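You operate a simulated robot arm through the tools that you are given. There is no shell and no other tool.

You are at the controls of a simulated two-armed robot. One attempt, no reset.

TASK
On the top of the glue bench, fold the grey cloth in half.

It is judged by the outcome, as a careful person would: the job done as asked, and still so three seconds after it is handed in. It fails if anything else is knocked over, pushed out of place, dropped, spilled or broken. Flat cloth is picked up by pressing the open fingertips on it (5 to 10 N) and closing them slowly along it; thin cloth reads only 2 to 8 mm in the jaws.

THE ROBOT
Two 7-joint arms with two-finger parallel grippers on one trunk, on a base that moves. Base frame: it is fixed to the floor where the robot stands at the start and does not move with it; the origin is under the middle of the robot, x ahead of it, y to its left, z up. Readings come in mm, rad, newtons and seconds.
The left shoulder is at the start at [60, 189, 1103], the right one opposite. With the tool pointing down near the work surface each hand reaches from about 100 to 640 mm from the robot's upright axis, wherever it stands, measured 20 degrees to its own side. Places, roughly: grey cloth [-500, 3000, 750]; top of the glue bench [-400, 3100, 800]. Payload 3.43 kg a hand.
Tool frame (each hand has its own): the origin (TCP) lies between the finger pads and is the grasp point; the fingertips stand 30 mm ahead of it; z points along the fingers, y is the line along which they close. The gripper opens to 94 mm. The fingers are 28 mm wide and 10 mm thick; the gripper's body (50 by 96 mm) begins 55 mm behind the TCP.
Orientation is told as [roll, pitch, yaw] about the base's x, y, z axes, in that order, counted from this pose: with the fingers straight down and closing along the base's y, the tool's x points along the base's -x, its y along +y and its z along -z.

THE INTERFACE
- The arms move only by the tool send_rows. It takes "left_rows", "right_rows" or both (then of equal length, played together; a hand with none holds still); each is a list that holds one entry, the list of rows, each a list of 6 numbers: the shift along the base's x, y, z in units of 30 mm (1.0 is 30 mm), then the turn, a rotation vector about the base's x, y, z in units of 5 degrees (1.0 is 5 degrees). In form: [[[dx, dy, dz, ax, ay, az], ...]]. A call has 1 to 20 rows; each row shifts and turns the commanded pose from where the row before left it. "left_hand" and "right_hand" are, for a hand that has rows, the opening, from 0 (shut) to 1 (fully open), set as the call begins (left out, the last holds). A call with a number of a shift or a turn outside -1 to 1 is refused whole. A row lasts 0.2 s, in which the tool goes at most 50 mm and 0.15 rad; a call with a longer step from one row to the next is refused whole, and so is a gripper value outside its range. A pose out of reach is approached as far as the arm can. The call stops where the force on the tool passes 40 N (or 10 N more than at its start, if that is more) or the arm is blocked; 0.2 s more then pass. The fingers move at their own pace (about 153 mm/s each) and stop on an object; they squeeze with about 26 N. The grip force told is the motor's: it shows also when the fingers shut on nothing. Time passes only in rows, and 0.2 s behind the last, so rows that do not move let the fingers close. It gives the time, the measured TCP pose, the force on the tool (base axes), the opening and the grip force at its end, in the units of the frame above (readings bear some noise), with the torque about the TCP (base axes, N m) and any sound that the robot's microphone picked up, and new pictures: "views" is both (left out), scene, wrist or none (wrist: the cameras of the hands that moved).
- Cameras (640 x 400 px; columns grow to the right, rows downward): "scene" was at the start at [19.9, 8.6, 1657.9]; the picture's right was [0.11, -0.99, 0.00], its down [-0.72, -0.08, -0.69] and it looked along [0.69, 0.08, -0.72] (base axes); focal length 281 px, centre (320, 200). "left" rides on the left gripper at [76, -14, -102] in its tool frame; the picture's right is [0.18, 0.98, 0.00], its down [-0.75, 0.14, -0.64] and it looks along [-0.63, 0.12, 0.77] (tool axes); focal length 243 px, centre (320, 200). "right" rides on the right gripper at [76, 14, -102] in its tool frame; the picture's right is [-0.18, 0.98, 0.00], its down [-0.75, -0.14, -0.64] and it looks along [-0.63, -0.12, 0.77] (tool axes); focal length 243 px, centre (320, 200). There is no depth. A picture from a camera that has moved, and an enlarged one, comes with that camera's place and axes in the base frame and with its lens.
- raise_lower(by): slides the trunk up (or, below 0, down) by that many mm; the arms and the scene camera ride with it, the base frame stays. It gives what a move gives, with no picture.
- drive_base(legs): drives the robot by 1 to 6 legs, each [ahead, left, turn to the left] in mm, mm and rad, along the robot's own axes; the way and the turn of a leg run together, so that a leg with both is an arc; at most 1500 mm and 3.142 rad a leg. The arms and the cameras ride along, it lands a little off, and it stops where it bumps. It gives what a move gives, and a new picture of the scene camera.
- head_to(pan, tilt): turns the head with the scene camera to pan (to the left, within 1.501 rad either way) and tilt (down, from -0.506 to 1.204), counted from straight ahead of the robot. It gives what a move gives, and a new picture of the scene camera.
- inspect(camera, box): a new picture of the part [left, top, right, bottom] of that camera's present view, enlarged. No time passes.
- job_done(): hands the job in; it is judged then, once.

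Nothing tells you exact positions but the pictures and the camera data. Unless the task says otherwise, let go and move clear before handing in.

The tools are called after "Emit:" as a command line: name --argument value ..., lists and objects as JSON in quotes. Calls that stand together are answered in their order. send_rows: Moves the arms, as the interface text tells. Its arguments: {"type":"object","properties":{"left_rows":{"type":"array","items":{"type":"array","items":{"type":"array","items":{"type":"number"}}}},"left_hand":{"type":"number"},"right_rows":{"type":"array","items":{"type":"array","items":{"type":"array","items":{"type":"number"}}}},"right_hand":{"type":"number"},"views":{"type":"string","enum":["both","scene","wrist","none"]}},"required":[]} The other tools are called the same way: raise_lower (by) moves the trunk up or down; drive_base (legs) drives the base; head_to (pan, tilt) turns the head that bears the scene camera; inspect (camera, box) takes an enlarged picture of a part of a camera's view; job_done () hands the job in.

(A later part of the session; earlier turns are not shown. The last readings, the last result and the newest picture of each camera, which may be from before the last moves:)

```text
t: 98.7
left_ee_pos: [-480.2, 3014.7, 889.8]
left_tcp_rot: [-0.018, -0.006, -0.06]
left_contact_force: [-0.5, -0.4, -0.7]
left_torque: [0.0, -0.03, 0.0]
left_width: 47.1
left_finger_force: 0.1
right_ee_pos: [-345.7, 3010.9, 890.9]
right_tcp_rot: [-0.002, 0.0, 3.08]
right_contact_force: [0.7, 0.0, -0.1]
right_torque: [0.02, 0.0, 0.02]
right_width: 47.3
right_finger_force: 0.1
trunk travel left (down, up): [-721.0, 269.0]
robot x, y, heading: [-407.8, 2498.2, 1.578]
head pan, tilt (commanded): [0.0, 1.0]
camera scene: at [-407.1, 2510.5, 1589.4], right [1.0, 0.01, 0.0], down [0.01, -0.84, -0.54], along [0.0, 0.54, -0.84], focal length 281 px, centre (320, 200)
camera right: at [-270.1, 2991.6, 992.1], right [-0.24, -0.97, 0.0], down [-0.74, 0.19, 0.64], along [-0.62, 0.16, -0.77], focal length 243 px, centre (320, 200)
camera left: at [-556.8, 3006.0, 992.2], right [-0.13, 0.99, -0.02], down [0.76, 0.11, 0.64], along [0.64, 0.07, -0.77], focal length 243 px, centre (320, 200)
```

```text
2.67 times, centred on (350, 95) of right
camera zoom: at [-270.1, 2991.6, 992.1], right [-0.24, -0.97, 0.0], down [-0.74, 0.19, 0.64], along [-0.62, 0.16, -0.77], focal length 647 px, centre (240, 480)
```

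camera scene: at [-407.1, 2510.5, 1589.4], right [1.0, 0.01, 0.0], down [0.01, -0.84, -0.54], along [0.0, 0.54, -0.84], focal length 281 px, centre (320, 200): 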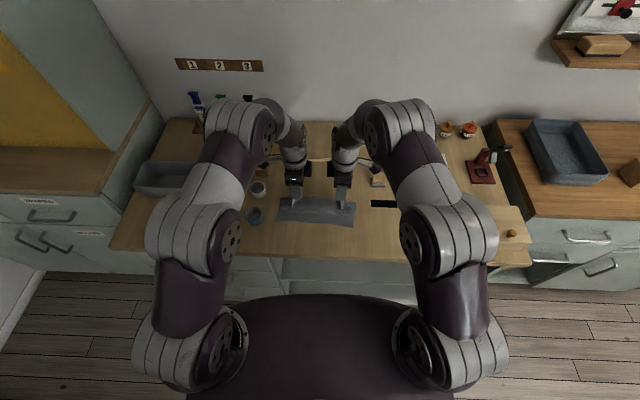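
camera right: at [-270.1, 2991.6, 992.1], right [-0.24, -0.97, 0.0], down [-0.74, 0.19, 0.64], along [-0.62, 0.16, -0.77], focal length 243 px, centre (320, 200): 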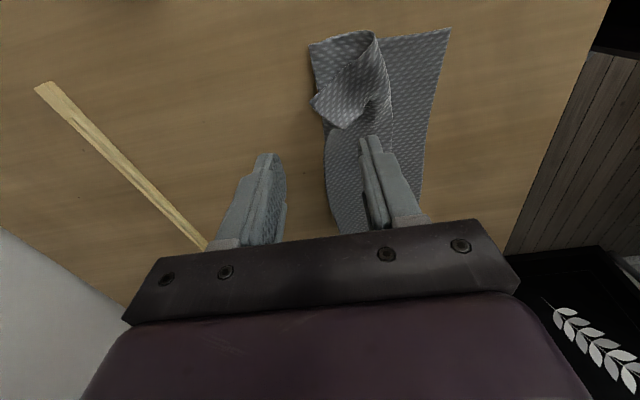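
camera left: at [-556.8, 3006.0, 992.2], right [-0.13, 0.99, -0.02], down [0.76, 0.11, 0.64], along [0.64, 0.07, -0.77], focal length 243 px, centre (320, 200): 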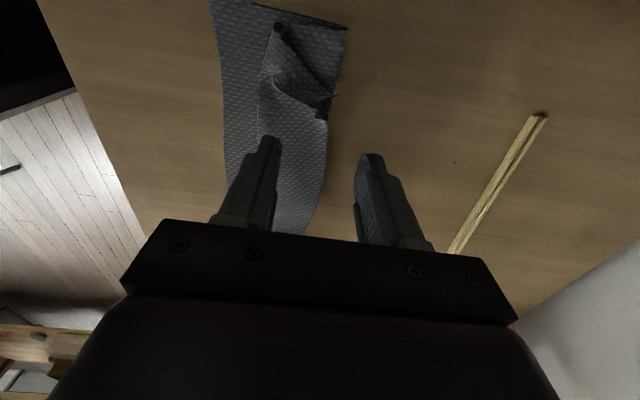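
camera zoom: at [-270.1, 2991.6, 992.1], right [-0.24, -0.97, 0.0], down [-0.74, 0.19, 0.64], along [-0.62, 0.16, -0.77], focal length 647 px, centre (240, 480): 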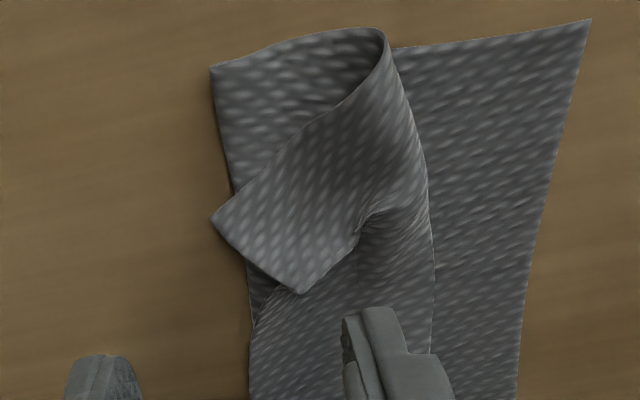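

Now the corners are plain: left corner tip near (-508,3022,820), right corner tip near (-323,3013,815), both sticking up toward +y. I move the open fingers over these corners and come down most of the way.

Emit:
send_rows --left_rows '[[[-0.3, -0.04, -0.1, 0, 0, 0], [-0.3, -0.04, -0.2, 0, 0, 0], [-0.293, -0.043, -0.3, 0, 0, 0], [0, 0, -0.3, 0, 0, 0], [0, 0, -0.25, 0, 0, 0], [0, 0, 0, 0, 0, 0]]]' --right_rows '[[[0.23, -0.09, -0.1, 0, 0, 0], [0.23, -0.09, -0.2, 0, 0, 0], [0.23, -0.083, -0.3, 0, 0, 0], [0, 0, -0.3, 0, 0, 0], [0, 0, -0.25, 0, 0, 0], [0, 0, 0, 0, 0, 0]]]' --views "wrist"

Emit:
inspect --camera "scene" --box '[268, 165, 364, 225]'

```text
t: 100.1
left_ee_pos: [-507.2, 3010.7, 856.3]
left_tcp_rot: [-0.019, -0.005, -0.057]
left_contact_force: [-0.1, 0.2, -0.2]
left_torque: [0.0, 0.0, -0.02]
left_width: 47.1
left_finger_force: 0.0
right_ee_pos: [-325.3, 3002.2, 854.8]
right_tcp_rot: [-0.002, 0.0, 3.08]
right_contact_force: [0.0, -0.1, -0.4]
right_torque: [0.0, -0.03, 0.0]
right_width: 46.9
right_finger_force: 0.1
trunk travel left (down, up): [-721.0, 269.0]
robot x, y, heading: [-410.8, 2497.3, 1.581]
head pan, tilt (commanded): [0.0, 1.0]
camera right: at [-249.3, 2983.3, 957.2], right [-0.25, -0.97, 0.0], down [-0.74, 0.19, 0.64], along [-0.62, 0.16, -0.77], focal length 243 px, centre (320, 200)
camera left: at [-583.9, 3002.1, 957.4], right [-0.13, 0.99, -0.02], down [0.76, 0.11, 0.64], along [0.64, 0.07, -0.77], focal length 243 px, centre (320, 200)
```

right: 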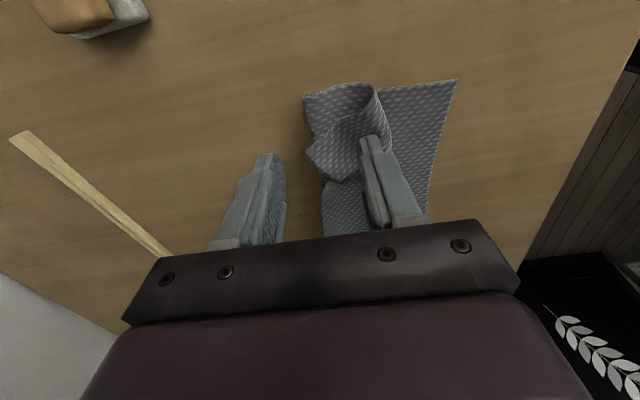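
left: 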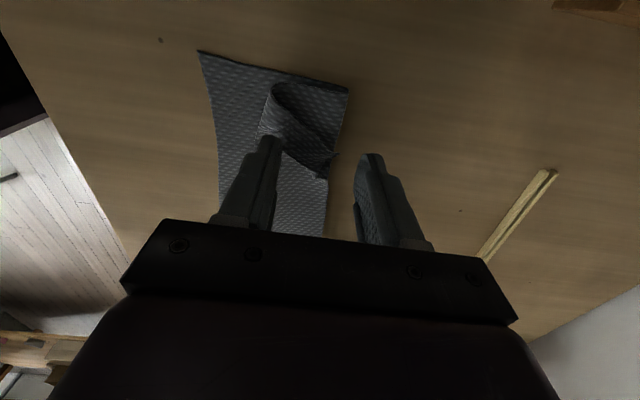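

```text
6.67 times, centred on (316, 195) of scene
camera zoom: at [-407.1, 2510.3, 1589.4], right [1.0, 0.01, 0.0], down [0.01, -0.84, -0.54], along [0.0, 0.54, -0.84], focal length 1871 px, centre (347, 233)
```

zoom: 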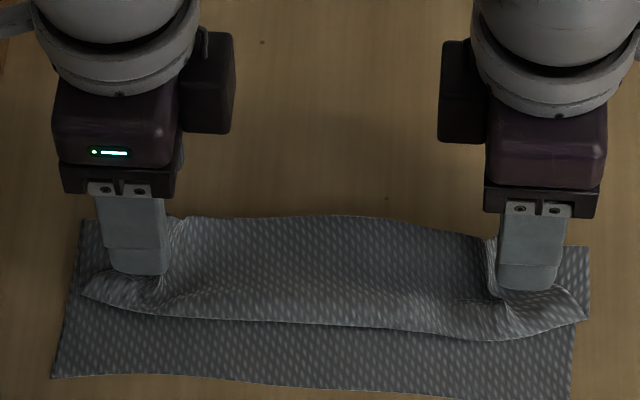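

Both corner tips lie between the open fingers. I lower the last 14 mm in steps and watch the force.

Emit:
send_rows --left_rows '[[[0, 0, -0.15, 0, 0, 0], [0, 0, -0.15, 0, 0, 0], [0, 0, -0.15, 0, 0, 0], [0, 0, 0, 0, 0, 0]]]' --right_rows '[[[0, 0, -0.15, 0, 0, 0], [0, 0, -0.15, 0, 0, 0], [0, 0, -0.17, 0, 0, 0], [0, 0, 0, 0, 0, 0]]]' --views "wrist"

Emit:
inspect --camera "left" --box '[200, 40, 440, 190]'

Emit:
inspect --camera "right" --box '[220, 60, 460, 210]'

```text
t: 101.1
left_ee_pos: [-507.5, 3009.3, 842.2]
left_tcp_rot: [-0.019, -0.005, -0.058]
left_contact_force: [0.7, -0.4, 0.4]
left_torque: [0.01, 0.01, -0.02]
left_width: 46.9
left_finger_force: 0.0
right_ee_pos: [-324.8, 3002.7, 842.7]
right_tcp_rot: [-0.001, 0.002, 3.078]
right_contact_force: [-0.6, -0.2, 1.0]
right_torque: [0.05, 0.0, -0.01]
right_width: 46.9
right_finger_force: 0.1
trunk travel left (down, up): [-721.0, 269.0]
robot x, y, heading: [-411.8, 2501.2, 1.578]
head pan, tilt (commanded): [0.0, 1.0]
camera right: at [-249.6, 2983.6, 943.3], right [-0.25, -0.97, 0.0], down [-0.74, 0.19, 0.64], along [-0.62, 0.16, -0.77], focal length 243 px, centre (320, 200)
camera left: at [-583.8, 3001.9, 944.1], right [-0.13, 0.99, -0.02], down [0.76, 0.11, 0.64], along [0.64, 0.07, -0.77], focal length 243 px, centre (320, 200)
```

right: 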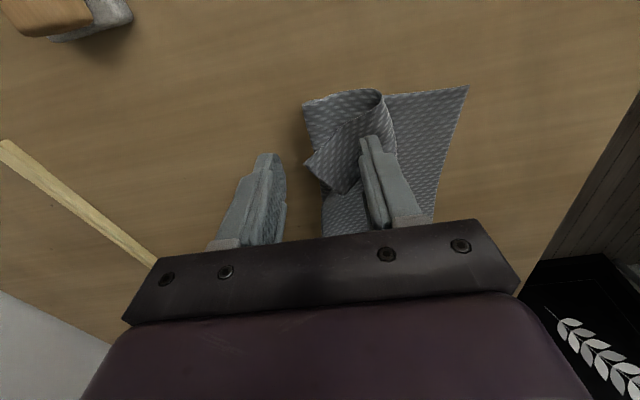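
left: 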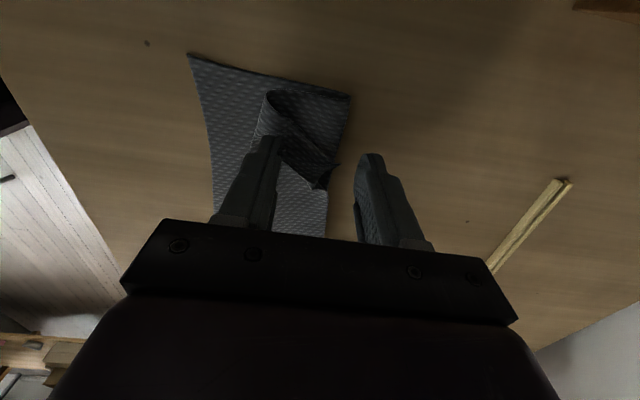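

```text
2.67 times, centred on (320, 115) of left
camera zoom: at [-583.8, 3001.9, 944.1], right [-0.13, 0.99, -0.02], down [0.76, 0.11, 0.64], along [0.64, 0.07, -0.77], focal length 647 px, centre (320, 427)
```

zoom: 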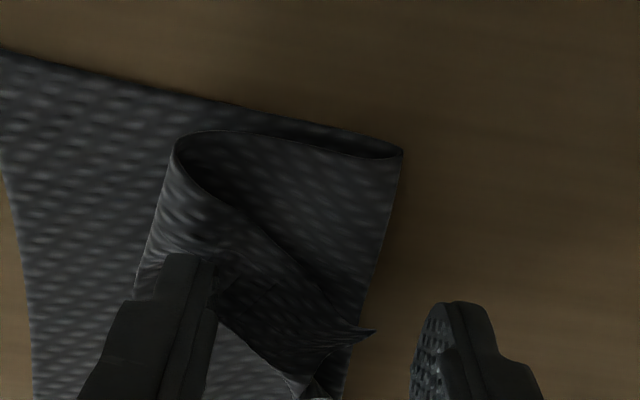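

```text
2.67 times, centred on (340, 135) of right
camera zoom: at [-249.6, 2983.6, 943.3], right [-0.25, -0.97, 0.0], down [-0.74, 0.19, 0.64], along [-0.62, 0.16, -0.77], focal length 647 px, centre (267, 373)
```

zoom: 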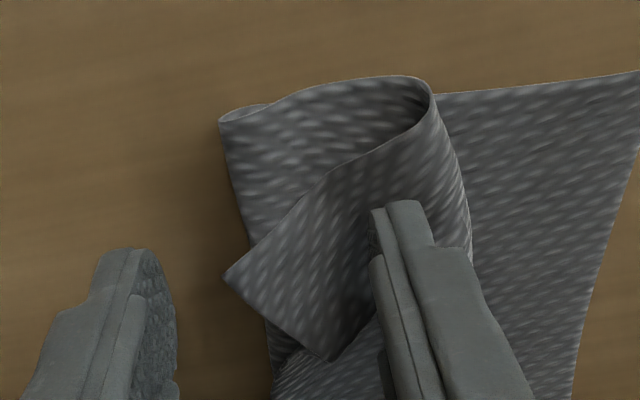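

Tips are at z≈812 with no contact; the flap corners stand between the fingers. I close slowly half-way and look.

Emit:
send_rows --left_rows '[[[0, 0.1, 0, 0, 0, 0], [0, 0, 0, 0, 0, 0]]]' --right_rows '[[[0, 0.1, 0, 0, 0, 0], [0, 0, 0, 0, 0, 0]]]' --left_hand 0.3 --right_hand 0.3 --views "none"

Emit:
send_rows --left_rows '[[[0, 0, 0, 0, 0, 0], [0, 0, 0, 0, 0, 0]]]' --right_rows '[[[0, 0, 0, 0, 0, 0], [0, 0, 0, 0, 0, 0]]]' --left_hand 0.15 --right_hand 0.15 --views "none"

Emit:
inspect --camera "left" --box '[200, 40, 440, 190]'

Emit:
inspect --camera "right" --box '[220, 60, 460, 210]'

```text
t: 101.7
left_ee_pos: [-507.5, 3012.9, 843.1]
left_tcp_rot: [-0.021, -0.005, -0.058]
left_contact_force: [0.0, -0.1, -0.7]
left_torque: [0.01, -0.01, 0.01]
left_width: 28.3
left_finger_force: 0.1
right_ee_pos: [-326.1, 3005.8, 840.8]
right_tcp_rot: [-0.002, 0.001, 3.078]
right_contact_force: [0.3, -0.3, -0.1]
right_torque: [-0.02, -0.03, -0.03]
right_width: 28.4
right_finger_force: 0.0
trunk travel left (down, up): [-721.0, 269.0]
robot x, y, heading: [-408.6, 2503.4, 1.578]
head pan, tilt (commanded): [0.0, 1.0]
```

```text
t: 102.3
left_ee_pos: [-506.5, 3013.1, 842.8]
left_tcp_rot: [-0.018, -0.005, -0.057]
left_contact_force: [-0.3, -0.5, -0.1]
left_torque: [-0.02, -0.03, -0.02]
left_width: 14.2
left_finger_force: 0.1
right_ee_pos: [-324.4, 3005.4, 841.2]
right_tcp_rot: [-0.003, -0.001, 3.078]
right_contact_force: [0.0, -0.2, -0.5]
right_torque: [0.0, -0.01, 0.02]
right_width: 14.2
right_finger_force: 0.2
trunk travel left (down, up): [-721.0, 269.0]
robot x, y, heading: [-408.1, 2506.0, 1.58]
head pan, tilt (commanded): [0.0, 1.0]
```

```text
2.67 times, centred on (320, 115) of left
camera zoom: at [-583.8, 3004.9, 944.2], right [-0.13, 0.99, -0.02], down [0.76, 0.11, 0.64], along [0.64, 0.07, -0.77], focal length 647 px, centre (320, 427)
```

zoom: 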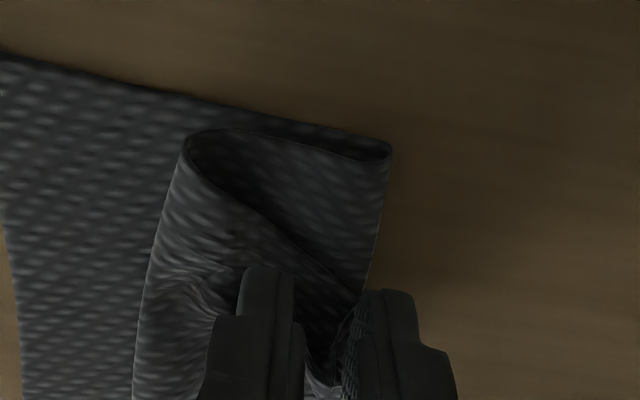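

```text
2.67 times, centred on (340, 135) of right
camera zoom: at [-249.4, 2986.7, 943.5], right [-0.25, -0.97, 0.0], down [-0.74, 0.19, 0.64], along [-0.62, 0.16, -0.77], focal length 647 px, centre (267, 373)
```

zoom: 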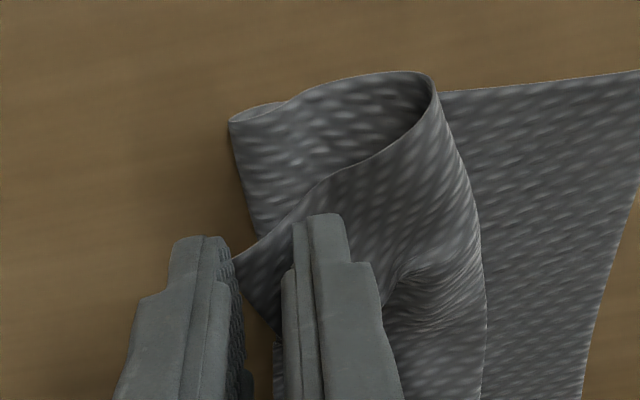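

Both corner tips are between the pads. I close fully.

Emit:
send_rows --left_rows '[[[0, 0, 0, 0, 0, 0]]]' --right_rows '[[[0, 0, 0, 0, 0, 0]]]' --left_hand 0.07 --right_hand 0.07 --views "none"

Emit:
send_rows --left_rows '[[[0, 0, 0, 0, 0, 0], [0, 0, 0, 0, 0, 0]]]' --right_rows '[[[0, 0, 0, 0, 0, 0], [0, 0, 0, 0, 0, 0]]]' --left_hand 0.0 --right_hand 0.0 --views "none"

Emit:
inspect --camera "left" --box '[200, 40, 440, 190]'

Emit:
inspect --camera "right" --box '[220, 60, 460, 210]'

```text
t: 102.7
left_ee_pos: [-507.0, 3012.5, 841.7]
left_tcp_rot: [-0.02, -0.004, -0.058]
left_contact_force: [-0.3, -0.6, 0.6]
left_torque: [0.0, 0.01, 0.04]
left_width: 6.7
left_finger_force: 0.0
right_ee_pos: [-326.0, 3005.1, 841.4]
right_tcp_rot: [-0.001, 0.001, 3.078]
right_contact_force: [0.6, 0.3, 0.0]
right_torque: [0.03, 0.02, 0.0]
right_width: 6.4
right_finger_force: 0.0
trunk travel left (down, up): [-721.0, 269.0]
robot x, y, heading: [-405.2, 2500.1, 1.577]
head pan, tilt (commanded): [0.0, 1.0]
```

```text
t: 103.3
left_ee_pos: [-507.9, 3013.3, 842.9]
left_tcp_rot: [-0.019, -0.005, -0.058]
left_contact_force: [0.1, -0.6, 0.4]
left_torque: [-0.01, 0.01, -0.02]
left_width: 2.1
left_finger_force: 25.7
right_ee_pos: [-326.2, 3005.5, 841.9]
right_tcp_rot: [-0.002, -0.001, 3.079]
right_contact_force: [-0.5, 0.2, 1.6]
right_torque: [-0.02, 0.01, 0.01]
right_width: 0.0
right_finger_force: 26.6
trunk travel left (down, up): [-721.0, 269.0]
robot x, y, heading: [-408.8, 2501.2, 1.581]
head pan, tilt (commanded): [0.0, 1.0]
```

```text
2.67 times, centred on (320, 115) of left
camera zoom: at [-583.8, 3004.9, 944.1], right [-0.13, 0.99, -0.02], down [0.76, 0.11, 0.64], along [0.64, 0.07, -0.77], focal length 647 px, centre (320, 427)
```

zoom: 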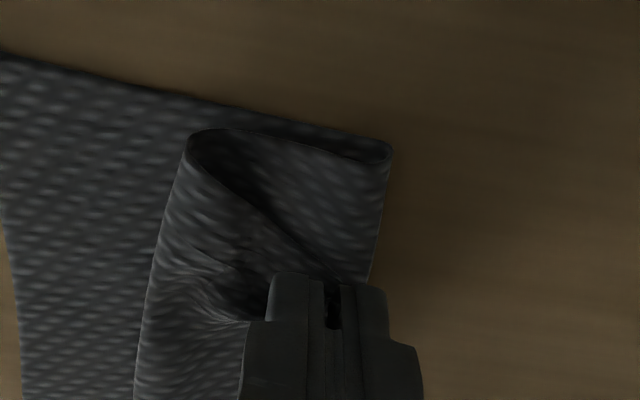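

```text
2.67 times, centred on (340, 135) of right
camera zoom: at [-249.4, 2986.7, 943.5], right [-0.25, -0.97, 0.0], down [-0.74, 0.19, 0.64], along [-0.62, 0.16, -0.77], focal length 647 px, centre (267, 373)
```

zoom: 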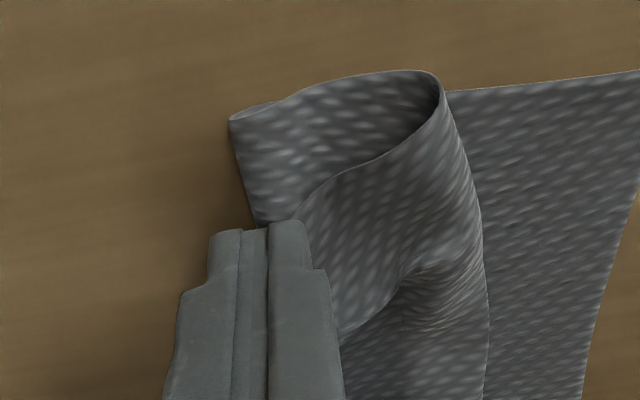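

Left has the corner (2.1 mm), right closed on nothing (0.0). I reopen the right, go 4 mm lower and try again.

Emit:
send_rows --right_rows '[[[0, 0, 0, 0, 0, 0], [0, 0, 0, 0, 0, 0], [0, 0, -0.07, 0, 0, 0], [0, 0, -0.07, 0, 0, 0]]]' --right_hand 0.45 --views "wrist"

Emit:
inspect --camera "right" --box '[220, 60, 460, 210]'

```text
t: 104.3
left_ee_pos: [-506.0, 3012.3, 842.4]
left_tcp_rot: [-0.019, -0.006, -0.058]
left_contact_force: [-0.6, -1.3, -0.4]
left_torque: [0.02, -0.01, -0.01]
left_width: 2.3
left_finger_force: 26.1
right_ee_pos: [-325.0, 3005.3, 837.7]
right_tcp_rot: [-0.002, -0.002, 3.078]
right_contact_force: [-0.1, 0.7, 0.2]
right_torque: [-0.03, -0.01, 0.01]
right_width: 42.3
right_finger_force: 0.0
trunk travel left (down, up): [-721.0, 269.0]
robot x, y, heading: [-402.8, 2501.0, 1.583]
head pan, tilt (commanded): [0.0, 1.0]
camera right: at [-249.5, 2986.7, 939.3], right [-0.25, -0.97, 0.0], down [-0.74, 0.19, 0.64], along [-0.62, 0.16, -0.77], focal length 243 px, centre (320, 200)
```

right: 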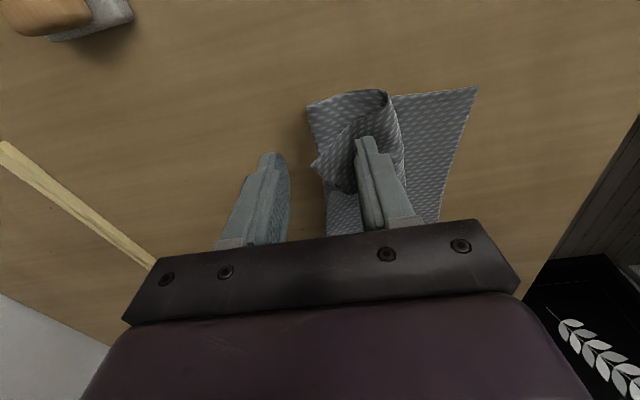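

```text
2.67 times, centred on (340, 135) of right
camera zoom: at [-249.5, 2986.7, 939.3], right [-0.25, -0.97, 0.0], down [-0.74, 0.19, 0.64], along [-0.62, 0.16, -0.77], focal length 647 px, centre (267, 373)
```

zoom: 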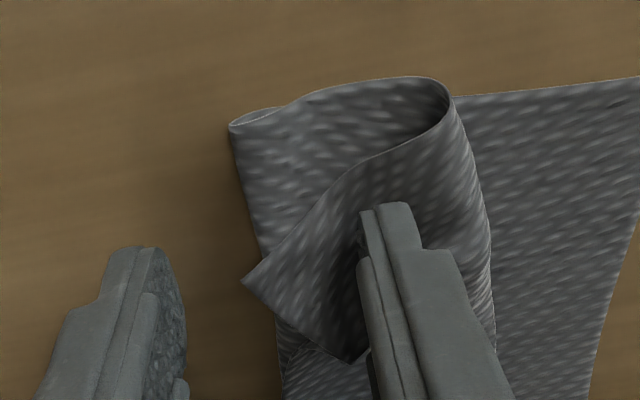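

Emit:
send_rows --right_rows '[[[0, 0, -0.03, 0, 0, 0], [0, 0, 0, 0, 0, 0]]]' --right_hand 0.2 --views "none"

Emit:
send_rows --right_rows '[[[0, 0, 0, 0, 0, 0], [0, 0, 0, 0, 0, 0]]]' --right_hand 0.1 --views "none"

Emit:
inspect --camera "right" --box '[220, 60, 460, 210]'

Emit:
send_rows --right_rows '[[[0, 0, 0, 0, 0, 0], [0, 0, 0, 0, 0, 0]]]' --right_hand 0.0 --views "wrist"

```text
t: 104.9
left_ee_pos: [-507.4, 3012.8, 842.6]
left_tcp_rot: [-0.019, -0.006, -0.058]
left_contact_force: [0.5, 0.6, -0.7]
left_torque: [-0.01, 0.05, 0.04]
left_width: 1.8
left_finger_force: 25.7
right_ee_pos: [-324.7, 3005.5, 835.8]
right_tcp_rot: [-0.002, 0.0, 3.078]
right_contact_force: [-0.1, 0.1, 0.0]
right_torque: [0.05, 0.0, 0.0]
right_width: 18.6
right_finger_force: 0.0
trunk travel left (down, up): [-721.0, 269.0]
robot x, y, heading: [-401.4, 2499.0, 1.578]
head pan, tilt (commanded): [0.0, 1.0]
```

```text
t: 105.5
left_ee_pos: [-507.4, 3012.1, 842.5]
left_tcp_rot: [-0.019, -0.006, -0.06]
left_contact_force: [-0.4, 0.9, 0.0]
left_torque: [-0.01, 0.04, 0.01]
left_width: 1.8
left_finger_force: 26.0
right_ee_pos: [-324.9, 3005.6, 836.7]
right_tcp_rot: [-0.002, 0.003, 3.078]
right_contact_force: [0.2, 0.4, 0.0]
right_torque: [0.01, -0.06, 0.02]
right_width: 9.6
right_finger_force: 0.0
trunk travel left (down, up): [-721.0, 269.0]
robot x, y, heading: [-407.4, 2500.4, 1.581]
head pan, tilt (commanded): [0.0, 1.0]
```

```text
2.67 times, centred on (340, 135) of right
camera zoom: at [-249.5, 2986.7, 938.4], right [-0.25, -0.97, 0.0], down [-0.74, 0.19, 0.64], along [-0.62, 0.16, -0.77], focal length 647 px, centre (267, 373)
```

zoom: 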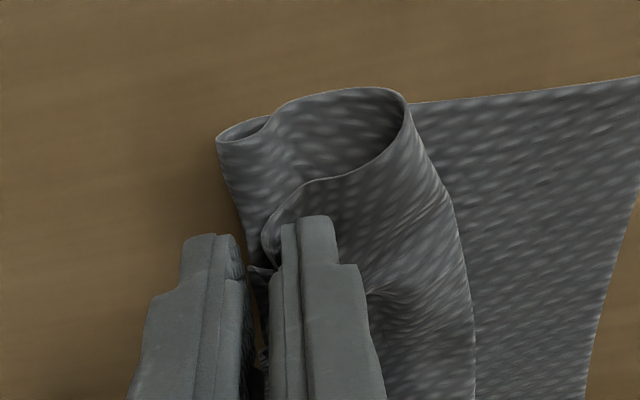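

```text
t: 106.1
left_ee_pos: [-506.0, 3012.4, 841.3]
left_tcp_rot: [-0.02, -0.004, -0.058]
left_contact_force: [-0.9, 0.2, 1.2]
left_torque: [0.01, -0.01, -0.02]
left_width: 1.8
left_finger_force: 26.2
right_ee_pos: [-326.3, 3006.2, 837.0]
right_tcp_rot: [-0.001, 0.001, 3.079]
right_contact_force: [-0.3, -0.8, 0.0]
right_torque: [-0.02, 0.02, 0.02]
right_width: 2.0
right_finger_force: 26.0
trunk travel left (down, up): [-721.0, 269.0]
robot x, y, heading: [-409.4, 2501.3, 1.581]
head pan, tilt (commanded): [0.0, 1.0]
camera right: at [-249.5, 2986.7, 938.4], right [-0.25, -0.97, 0.0], down [-0.74, 0.19, 0.64], along [-0.62, 0.16, -0.77], focal length 243 px, centre (320, 200)
```

right: 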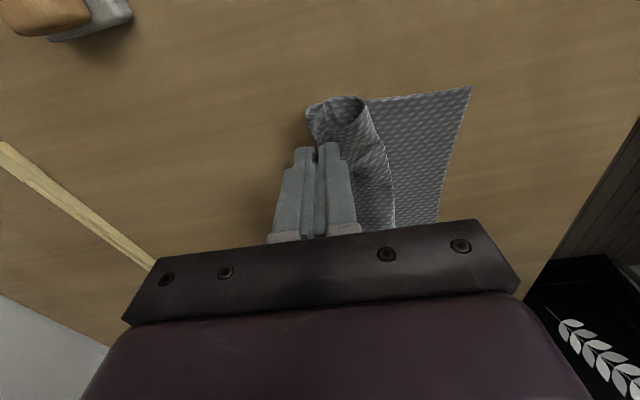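

Right now holds cloth (2.0 mm) as well. I lift both straight up 25 mm and look.

Emit:
send_rows --left_rows '[[[0, 0, 0.2, 0, 0, 0], [0, 0, 0.3, 0, 0, 0], [0, 0, 0.3, 0, 0, 0], [0, 0, 0, 0, 0, 0]]]' --right_rows '[[[0, 0, 0.2, 0, 0, 0], [0, 0, 0.35, 0, 0, 0], [0, 0, 0.4, 0, 0, 0], [0, 0, 0, 0, 0, 0]]]' --views "wrist"

Emit:
inspect --camera "scene" --box '[268, 165, 364, 225]'

```text
t: 107.1
left_ee_pos: [-507.0, 3012.4, 867.0]
left_tcp_rot: [-0.019, -0.004, -0.057]
left_contact_force: [0.5, -0.6, -0.3]
left_torque: [0.0, 0.04, 0.0]
left_width: 2.0
left_finger_force: 26.1
right_ee_pos: [-325.0, 3006.8, 865.3]
right_tcp_rot: [0.0, 0.0, 3.079]
right_contact_force: [-0.5, 0.0, 0.4]
right_torque: [0.0, -0.01, -0.03]
right_width: 2.1
right_finger_force: 25.9
trunk travel left (down, up): [-721.0, 269.0]
robot x, y, heading: [-410.6, 2501.9, 1.583]
head pan, tilt (commanded): [0.0, 1.0]
camera right: at [-249.4, 2986.8, 966.9], right [-0.25, -0.97, 0.0], down [-0.74, 0.19, 0.64], along [-0.62, 0.16, -0.77], focal length 243 px, centre (320, 200)
camera left: at [-584.1, 3004.8, 968.3], right [-0.13, 0.99, -0.02], down [0.76, 0.11, 0.64], along [0.64, 0.07, -0.77], focal length 243 px, centre (320, 200)
```

right: 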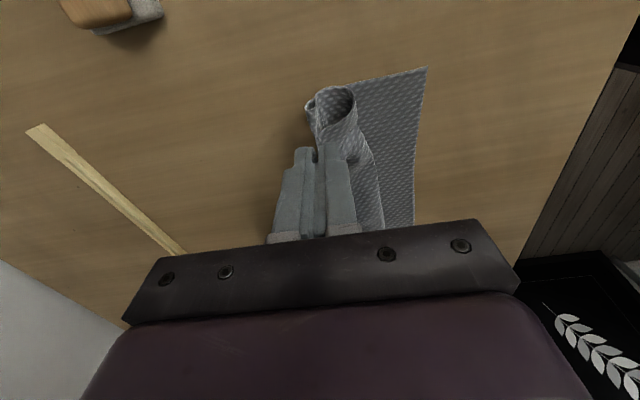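
left: 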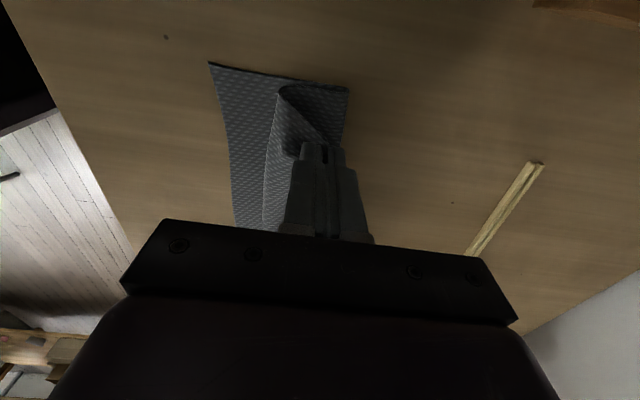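

```text
6.67 times, centred on (316, 195) of scene
camera zoom: at [-407.1, 2510.9, 1589.4], right [1.0, 0.01, 0.0], down [0.01, -0.84, -0.54], along [0.0, 0.54, -0.84], focal length 1871 px, centre (347, 233)
```

zoom: 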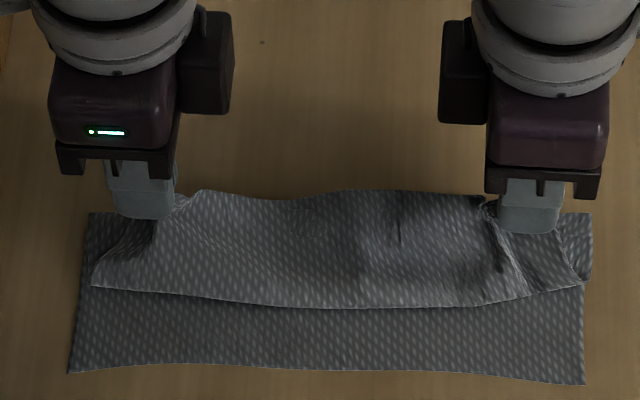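

Emit:
inspect --camera "right" --box '[220, 50, 460, 200]'

Emit:
inspect --camera "left" --box '[180, 40, 420, 190]'

```text
2.67 times, centred on (340, 125) of right
camera zoom: at [-249.4, 2986.8, 966.9], right [-0.25, -0.97, 0.0], down [-0.74, 0.19, 0.64], along [-0.62, 0.16, -0.77], focal length 647 px, centre (267, 400)
```

zoom: 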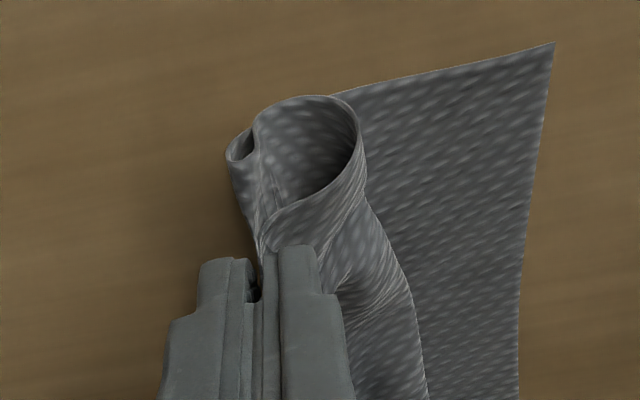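

```text
2.67 times, centred on (300, 115) of left
camera zoom: at [-584.1, 3004.8, 968.3], right [-0.13, 0.99, -0.02], down [0.76, 0.11, 0.64], along [0.64, 0.07, -0.77], focal length 647 px, centre (373, 427)
```

zoom: 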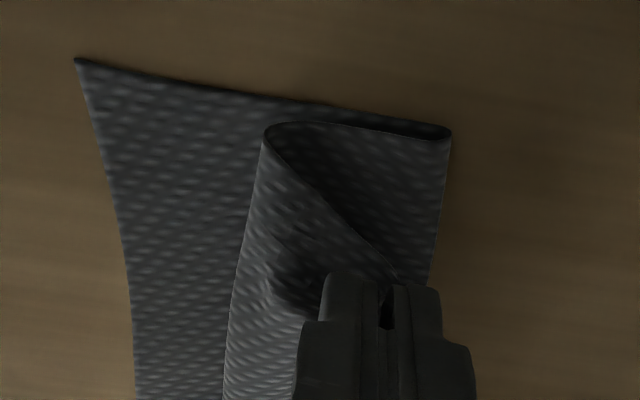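

Left holds only the flap corner, but right has also pinched the crease loop. I open the right hand, raise it clear, and re-check.

Emit:
send_rows --right_rows '[[[0, 0, -0.3, 0, 0, 0], [0, 0, -0.3, 0, 0, 0], [0, 0, -0.1, 0, 0, 0]]]' --views "none"

Emit:
send_rows --right_rows '[[[0, 0, 0, 0, 0, 0], [0, 0, 0, 0, 0, 0], [0, 0, 0.3, 0, 0, 0], [0, 0, 0.5, 0, 0, 0], [0, 0, 0.5, 0, 0, 0], [0, 0, 0.3, 0, 0, 0]]]' --right_hand 0.5 --views "wrist"

Emit:
inspect --camera "right" --box '[220, 20, 460, 170]'

Emit:
inspect --camera "scene" --box '[268, 165, 364, 225]'

```text
t: 107.9
left_ee_pos: [-506.7, 3012.1, 865.8]
left_tcp_rot: [-0.02, -0.005, -0.057]
left_contact_force: [0.5, 0.0, -0.1]
left_torque: [0.04, -0.03, 0.01]
left_width: 1.9
left_finger_force: 25.5
right_ee_pos: [-325.7, 3004.6, 844.4]
right_tcp_rot: [-0.003, 0.0, 3.079]
right_contact_force: [-0.1, 0.2, -0.3]
right_torque: [0.0, -0.04, -0.04]
right_width: 2.0
right_finger_force: 26.1
trunk travel left (down, up): [-721.0, 269.0]
robot x, y, heading: [-405.4, 2500.5, 1.58]
head pan, tilt (commanded): [0.0, 1.0]
```

```text
t: 109.3
left_ee_pos: [-507.1, 3013.3, 866.4]
left_tcp_rot: [-0.019, -0.005, -0.058]
left_contact_force: [-0.7, 0.2, 1.2]
left_torque: [0.0, -0.01, -0.02]
left_width: 1.7
left_finger_force: 26.3
right_ee_pos: [-326.2, 3005.8, 892.6]
right_tcp_rot: [0.0, 0.0, 3.079]
right_contact_force: [-0.5, -0.4, -0.2]
right_torque: [-0.04, 0.04, 0.02]
right_width: 47.3
right_finger_force: 0.1
trunk travel left (down, up): [-721.0, 269.0]
robot x, y, heading: [-411.9, 2501.2, 1.585]
head pan, tilt (commanded): [0.0, 1.0]
camera right: at [-249.8, 2986.3, 993.9], right [-0.25, -0.97, 0.0], down [-0.74, 0.19, 0.64], along [-0.62, 0.16, -0.77], focal length 243 px, centre (320, 200)
```

right: 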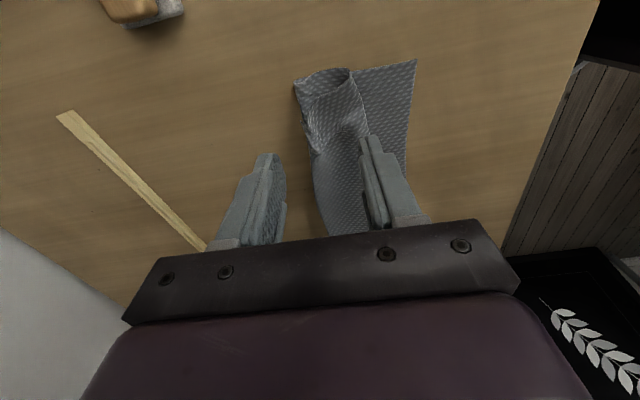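

```text
2.67 times, centred on (340, 95) of right
camera zoom: at [-249.8, 2986.3, 993.9], right [-0.25, -0.97, 0.0], down [-0.74, 0.19, 0.64], along [-0.62, 0.16, -0.77], focal length 647 px, centre (267, 480)
```

zoom: 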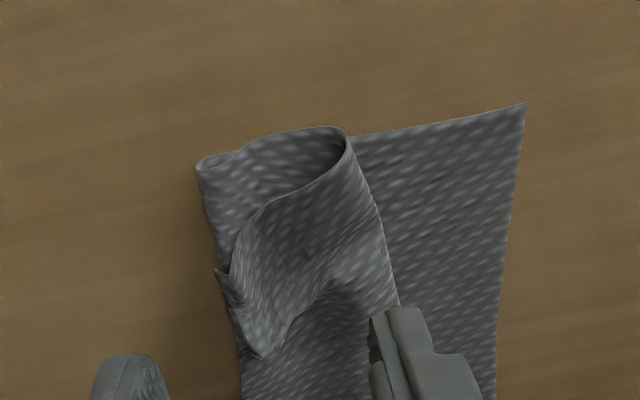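

```text
6.67 times, centred on (316, 195) of scene
camera zoom: at [-407.1, 2510.4, 1589.4], right [1.0, 0.01, 0.0], down [0.01, -0.84, -0.54], along [0.0, 0.54, -0.84], focal length 1871 px, centre (347, 233)
```

zoom: 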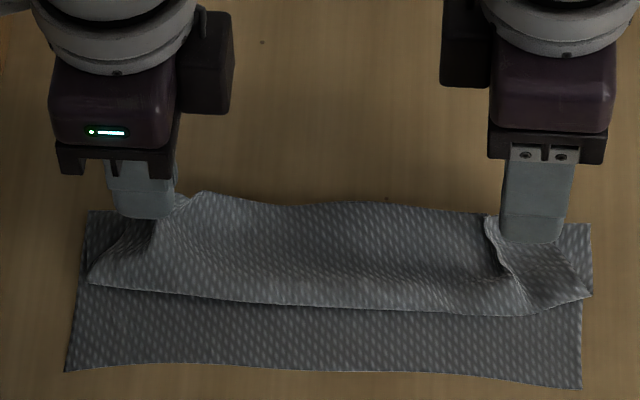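

The crease relaxed back, and the right flap's rim is now turned up near (-330,3016). I try again at tip height z≈812, centred a bit farther (y≈3013, x≈-330).

Emit:
send_rows --right_rows '[[[-0.13, 0.23, -0.4, 0, 0, 0], [0, 0, -0.5, 0, 0, 0], [0, 0, -0.5, 0, 0, 0], [0, 0, -0.25, 0, 0, 0], [0, 0, 0, 0, 0, 0]]]' --views "none"

Emit:
inspect --camera "right" --box '[220, 60, 460, 210]'

Emit:
send_rows --right_rows '[[[0, 0, 0, 0, 0, 0], [0, 0, 0, 0, 0, 0]]]' --right_hand 0.2 --views "none"

Emit:
inspect --camera "right" --box '[220, 60, 460, 210]'

```text
t: 110.5
left_ee_pos: [-507.5, 3011.6, 865.5]
left_tcp_rot: [-0.018, -0.004, -0.057]
left_contact_force: [-0.1, -0.2, -0.3]
left_torque: [0.04, 0.01, 0.0]
left_width: 1.8
left_finger_force: 25.8
right_ee_pos: [-329.5, 3013.4, 841.7]
right_tcp_rot: [-0.001, 0.0, 3.08]
right_contact_force: [0.4, 0.1, -0.3]
right_torque: [-0.02, -0.01, -0.02]
right_width: 47.3
right_finger_force: 0.1
trunk travel left (down, up): [-721.0, 269.0]
robot x, y, heading: [-407.9, 2498.8, 1.578]
head pan, tilt (commanded): [0.0, 1.0]
```

```text
2.67 times, centred on (340, 135) of right
camera zoom: at [-253.4, 2993.4, 944.1], right [-0.25, -0.97, 0.0], down [-0.74, 0.19, 0.64], along [-0.62, 0.16, -0.77], focal length 647 px, centre (267, 373)
```

zoom: 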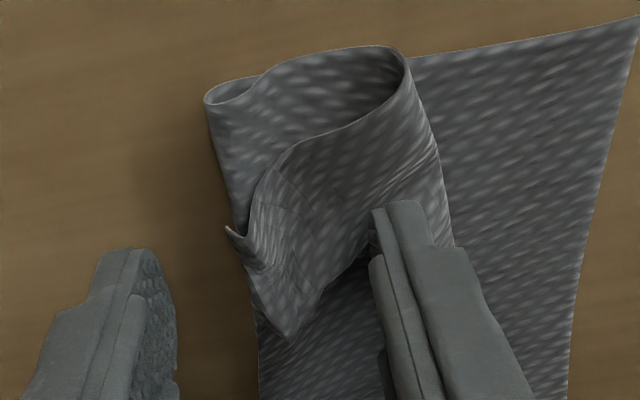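

```text
t: 111.1
left_ee_pos: [-507.5, 3012.5, 867.5]
left_tcp_rot: [-0.02, -0.005, -0.057]
left_contact_force: [0.6, 0.7, 0.0]
left_torque: [0.0, 0.03, 0.02]
left_width: 1.8
left_finger_force: 25.2
right_ee_pos: [-328.8, 3011.4, 841.5]
right_tcp_rot: [-0.002, 0.0, 3.079]
right_contact_force: [0.0, 0.0, -0.1]
right_torque: [0.0, 0.04, 0.0]
right_width: 18.9
right_finger_force: 0.2
trunk travel left (down, up): [-721.0, 269.0]
robot x, y, heading: [-407.9, 2500.4, 1.576]
head pan, tilt (commanded): [0.0, 1.0]
```

```text
2.67 times, centred on (340, 135) of right
camera zoom: at [-253.4, 2993.4, 944.2], right [-0.25, -0.97, 0.0], down [-0.74, 0.19, 0.64], along [-0.62, 0.16, -0.77], focal length 647 px, centre (267, 373)
```

zoom: 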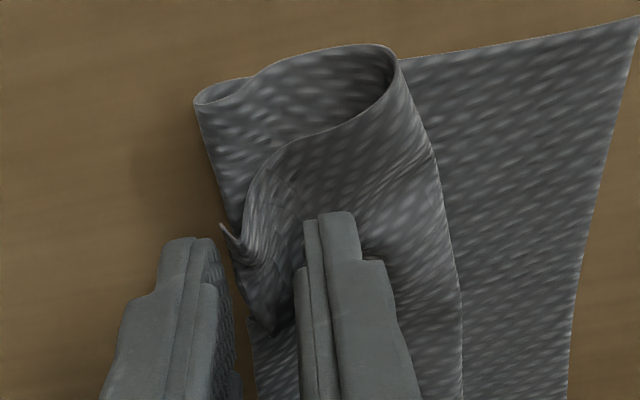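

Emit:
send_rows --right_rows '[[[0.15, 0, 0, 0, 0, 0], [0, 0, 0, 0, 0, 0]]]' --right_hand 0.1 --views "none"

Emit:
inspect --camera "right" --box '[220, 60, 460, 210]'

Emit:
send_rows --right_rows '[[[0, 0, 0, 0, 0, 0], [0, 0, 0, 0, 0, 0]]]' --right_hand 0.0 --views "none"

Emit:
inspect --camera "right" --box '[220, 60, 460, 210]'

```text
t: 111.7
left_ee_pos: [-507.4, 3011.8, 866.6]
left_tcp_rot: [-0.018, -0.006, -0.058]
left_contact_force: [-0.1, 0.5, -0.1]
left_torque: [0.02, 0.0, -0.04]
left_width: 1.8
left_finger_force: 26.0
right_ee_pos: [-324.7, 3012.6, 842.3]
right_tcp_rot: [0.0, -0.001, 3.078]
right_contact_force: [0.7, -0.3, 0.2]
right_torque: [-0.01, -0.01, -0.04]
right_width: 9.6
right_finger_force: 0.1
trunk travel left (down, up): [-721.0, 269.0]
robot x, y, heading: [-405.8, 2503.4, 1.577]
head pan, tilt (commanded): [0.0, 1.0]
```

```text
2.67 times, centred on (340, 135) of right
camera zoom: at [-249.0, 2993.4, 943.9], right [-0.25, -0.97, 0.0], down [-0.74, 0.19, 0.64], along [-0.62, 0.16, -0.77], focal length 647 px, centre (267, 373)
```

zoom: 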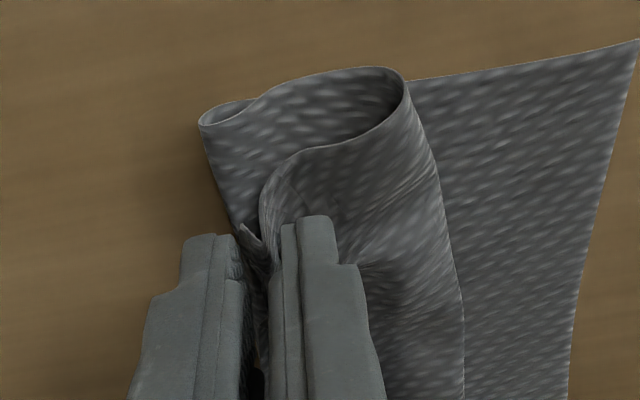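

```text
t: 112.3
left_ee_pos: [-508.1, 3011.9, 865.9]
left_tcp_rot: [-0.02, -0.005, -0.057]
left_contact_force: [-0.4, -0.1, 0.7]
left_torque: [0.02, -0.03, -0.02]
left_width: 2.0
left_finger_force: 25.9
right_ee_pos: [-324.2, 3013.7, 841.7]
right_tcp_rot: [-0.003, 0.0, 3.079]
right_contact_force: [0.9, -0.4, 0.3]
right_torque: [-0.03, -0.02, -0.01]
right_width: 1.6
right_finger_force: 26.5
trunk travel left (down, up): [-721.0, 269.0]
robot x, y, heading: [-405.5, 2503.9, 1.579]
head pan, tilt (commanded): [0.0, 1.0]
```

```text
2.67 times, centred on (340, 135) of right
camera zoom: at [-249.0, 2993.5, 943.9], right [-0.25, -0.97, 0.0], down [-0.74, 0.19, 0.64], along [-0.62, 0.16, -0.77], focal length 647 px, centre (267, 373)
```

zoom: 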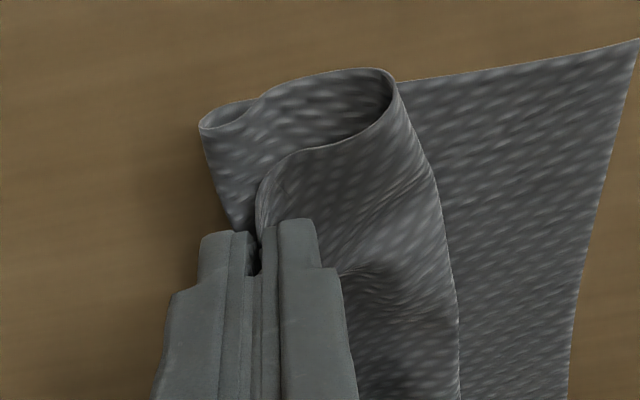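

It reads 1.6 mm with the rim between the pads and the crease apparently free. I lift the right hand 25 mm level with the left and check.

Emit:
send_rows --right_rows '[[[0, 0, 0.2, 0, 0, 0], [0, 0, 0.3, 0, 0, 0], [0, 0, 0.35, 0, 0, 0], [0, 0, 0, 0, 0, 0]]]' --views "none"

Emit:
inspect --camera "right" --box '[220, 50, 460, 200]'

Emit:
inspect --camera "scene" --box '[268, 165, 364, 225]'

```text
t: 113.3
left_ee_pos: [-507.3, 3012.5, 866.1]
left_tcp_rot: [-0.016, -0.003, -0.058]
left_contact_force: [-0.3, -0.4, 0.1]
left_torque: [0.05, 0.02, -0.02]
left_width: 1.6
left_finger_force: 26.3
right_ee_pos: [-325.6, 3013.1, 868.2]
right_tcp_rot: [-0.002, 0.0, 3.078]
right_contact_force: [0.2, 0.5, -0.8]
right_torque: [-0.04, -0.02, -0.01]
right_width: 1.9
right_finger_force: 26.0
trunk travel left (down, up): [-721.0, 269.0]
robot x, y, heading: [-405.7, 2502.5, 1.578]
head pan, tilt (commanded): [0.0, 1.0]
```

```text
2.67 times, centred on (340, 125) of right
camera zoom: at [-249.4, 2993.8, 970.0], right [-0.25, -0.97, 0.0], down [-0.74, 0.19, 0.64], along [-0.62, 0.16, -0.77], focal length 647 px, centre (267, 400)
```

zoom: 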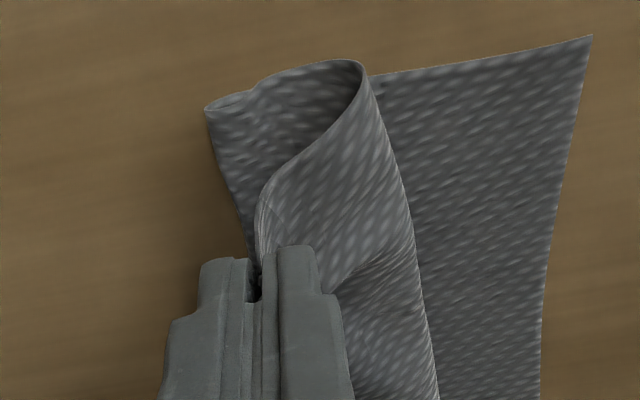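

```text
6.67 times, centred on (316, 195) of scene
camera zoom: at [-407.1, 2510.7, 1589.4], right [1.0, 0.01, 0.0], down [0.01, -0.84, -0.54], along [0.0, 0.54, -0.84], focal length 1871 px, centre (347, 233)
```

zoom: 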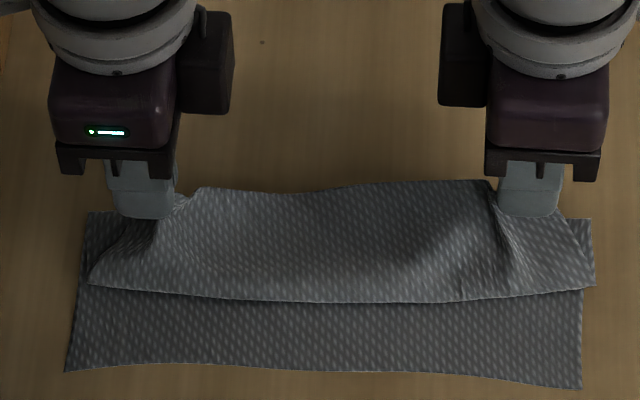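

Right now holds only the flap. The near edge measures about y≈2937 (left) to ≈2930 (right), so the true middle is y≈3042/3036 and the crease must roll out a little. I raise both hands over the mid-line, spreading them slightly to pull out the gathers.

Emit:
send_rows --left_rows '[[[-0.067, 0.2, 0.272, 0, 0, 0], [-0.067, 0.247, 0.272, 0, 0, 0], [-0.067, 0.247, 0.272, 0, 0, 0], [-0.067, 0.247, 0.272, 0, 0, 0], [-0.067, 0.247, 0.272, 0, 0, 0], [-0.067, 0.247, 0.272, 0, 0, 0], [0, 0, 0, 0, 0, 0]]]' --right_rows '[[[0.067, 0.18, 0.261, 0, 0, 0], [0.067, 0.211, 0.261, 0, 0, 0], [0.067, 0.211, 0.261, 0, 0, 0], [0.067, 0.211, 0.261, 0, 0, 0], [0.067, 0.211, 0.261, 0, 0, 0], [0.067, 0.211, 0.261, 0, 0, 0], [0, 0, 0, 0, 0, 0]]]' --views "wrist"

Emit:
inspect --camera "scene" --box '[260, 160, 372, 230]'

```text
t: 114.9
left_ee_pos: [-518.8, 3054.8, 915.7]
left_tcp_rot: [-0.018, -0.005, -0.059]
left_contact_force: [1.1, -0.4, 0.7]
left_torque: [0.02, -0.01, -0.02]
left_width: 1.7
left_finger_force: 26.3
right_ee_pos: [-311.4, 3050.0, 914.1]
right_tcp_rot: [-0.001, 0.0, 3.078]
right_contact_force: [-0.5, -0.3, 0.5]
right_torque: [-0.01, 0.0, 0.0]
right_width: 1.5
right_finger_force: 25.6
trunk travel left (down, up): [-721.0, 269.0]
robot x, y, heading: [-406.0, 2502.6, 1.581]
head pan, tilt (commanded): [0.0, 1.0]
camera right: at [-237.0, 3030.5, 1016.5], right [-0.25, -0.97, 0.0], down [-0.74, 0.19, 0.64], along [-0.62, 0.16, -0.77], focal length 243 px, centre (320, 200)
camera left: at [-595.6, 3048.4, 1017.6], right [-0.13, 0.99, -0.02], down [0.76, 0.11, 0.64], along [0.64, 0.07, -0.77], focal length 243 px, centre (320, 200)
```

right: 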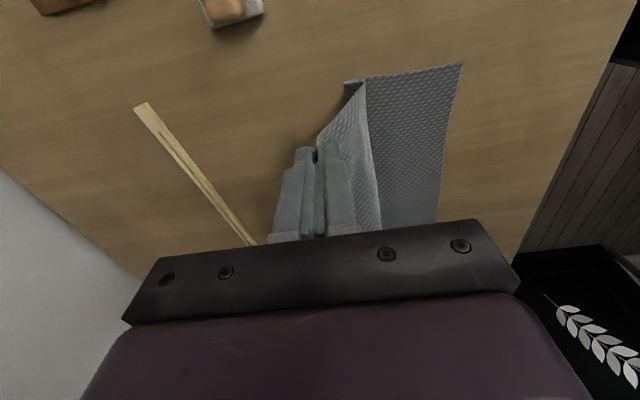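
left: 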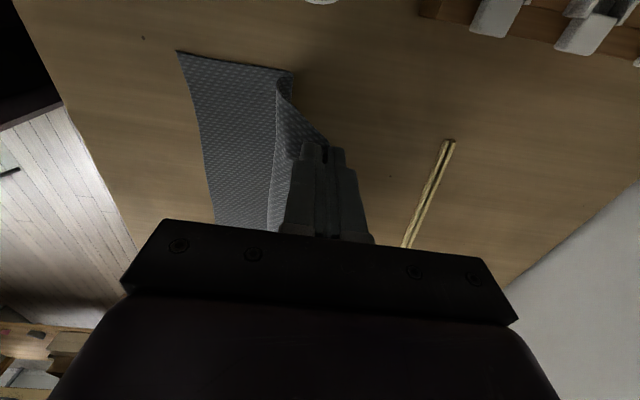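

```text
5.71 times, centred on (316, 195) of scene
camera zoom: at [-407.1, 2510.5, 1589.4], right [1.0, 0.01, 0.0], down [0.01, -0.84, -0.54], along [0.0, 0.54, -0.84], focal length 1604 px, centre (343, 229)
```

zoom: 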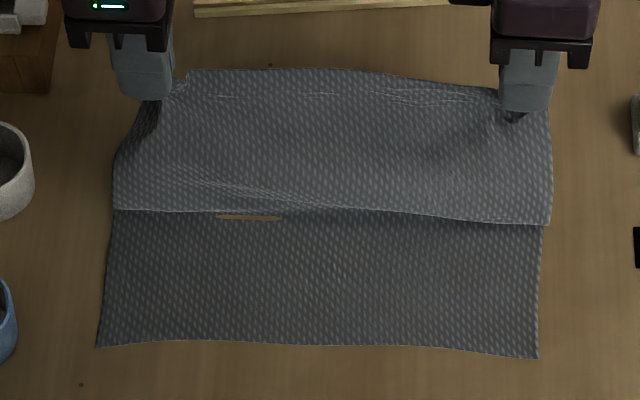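

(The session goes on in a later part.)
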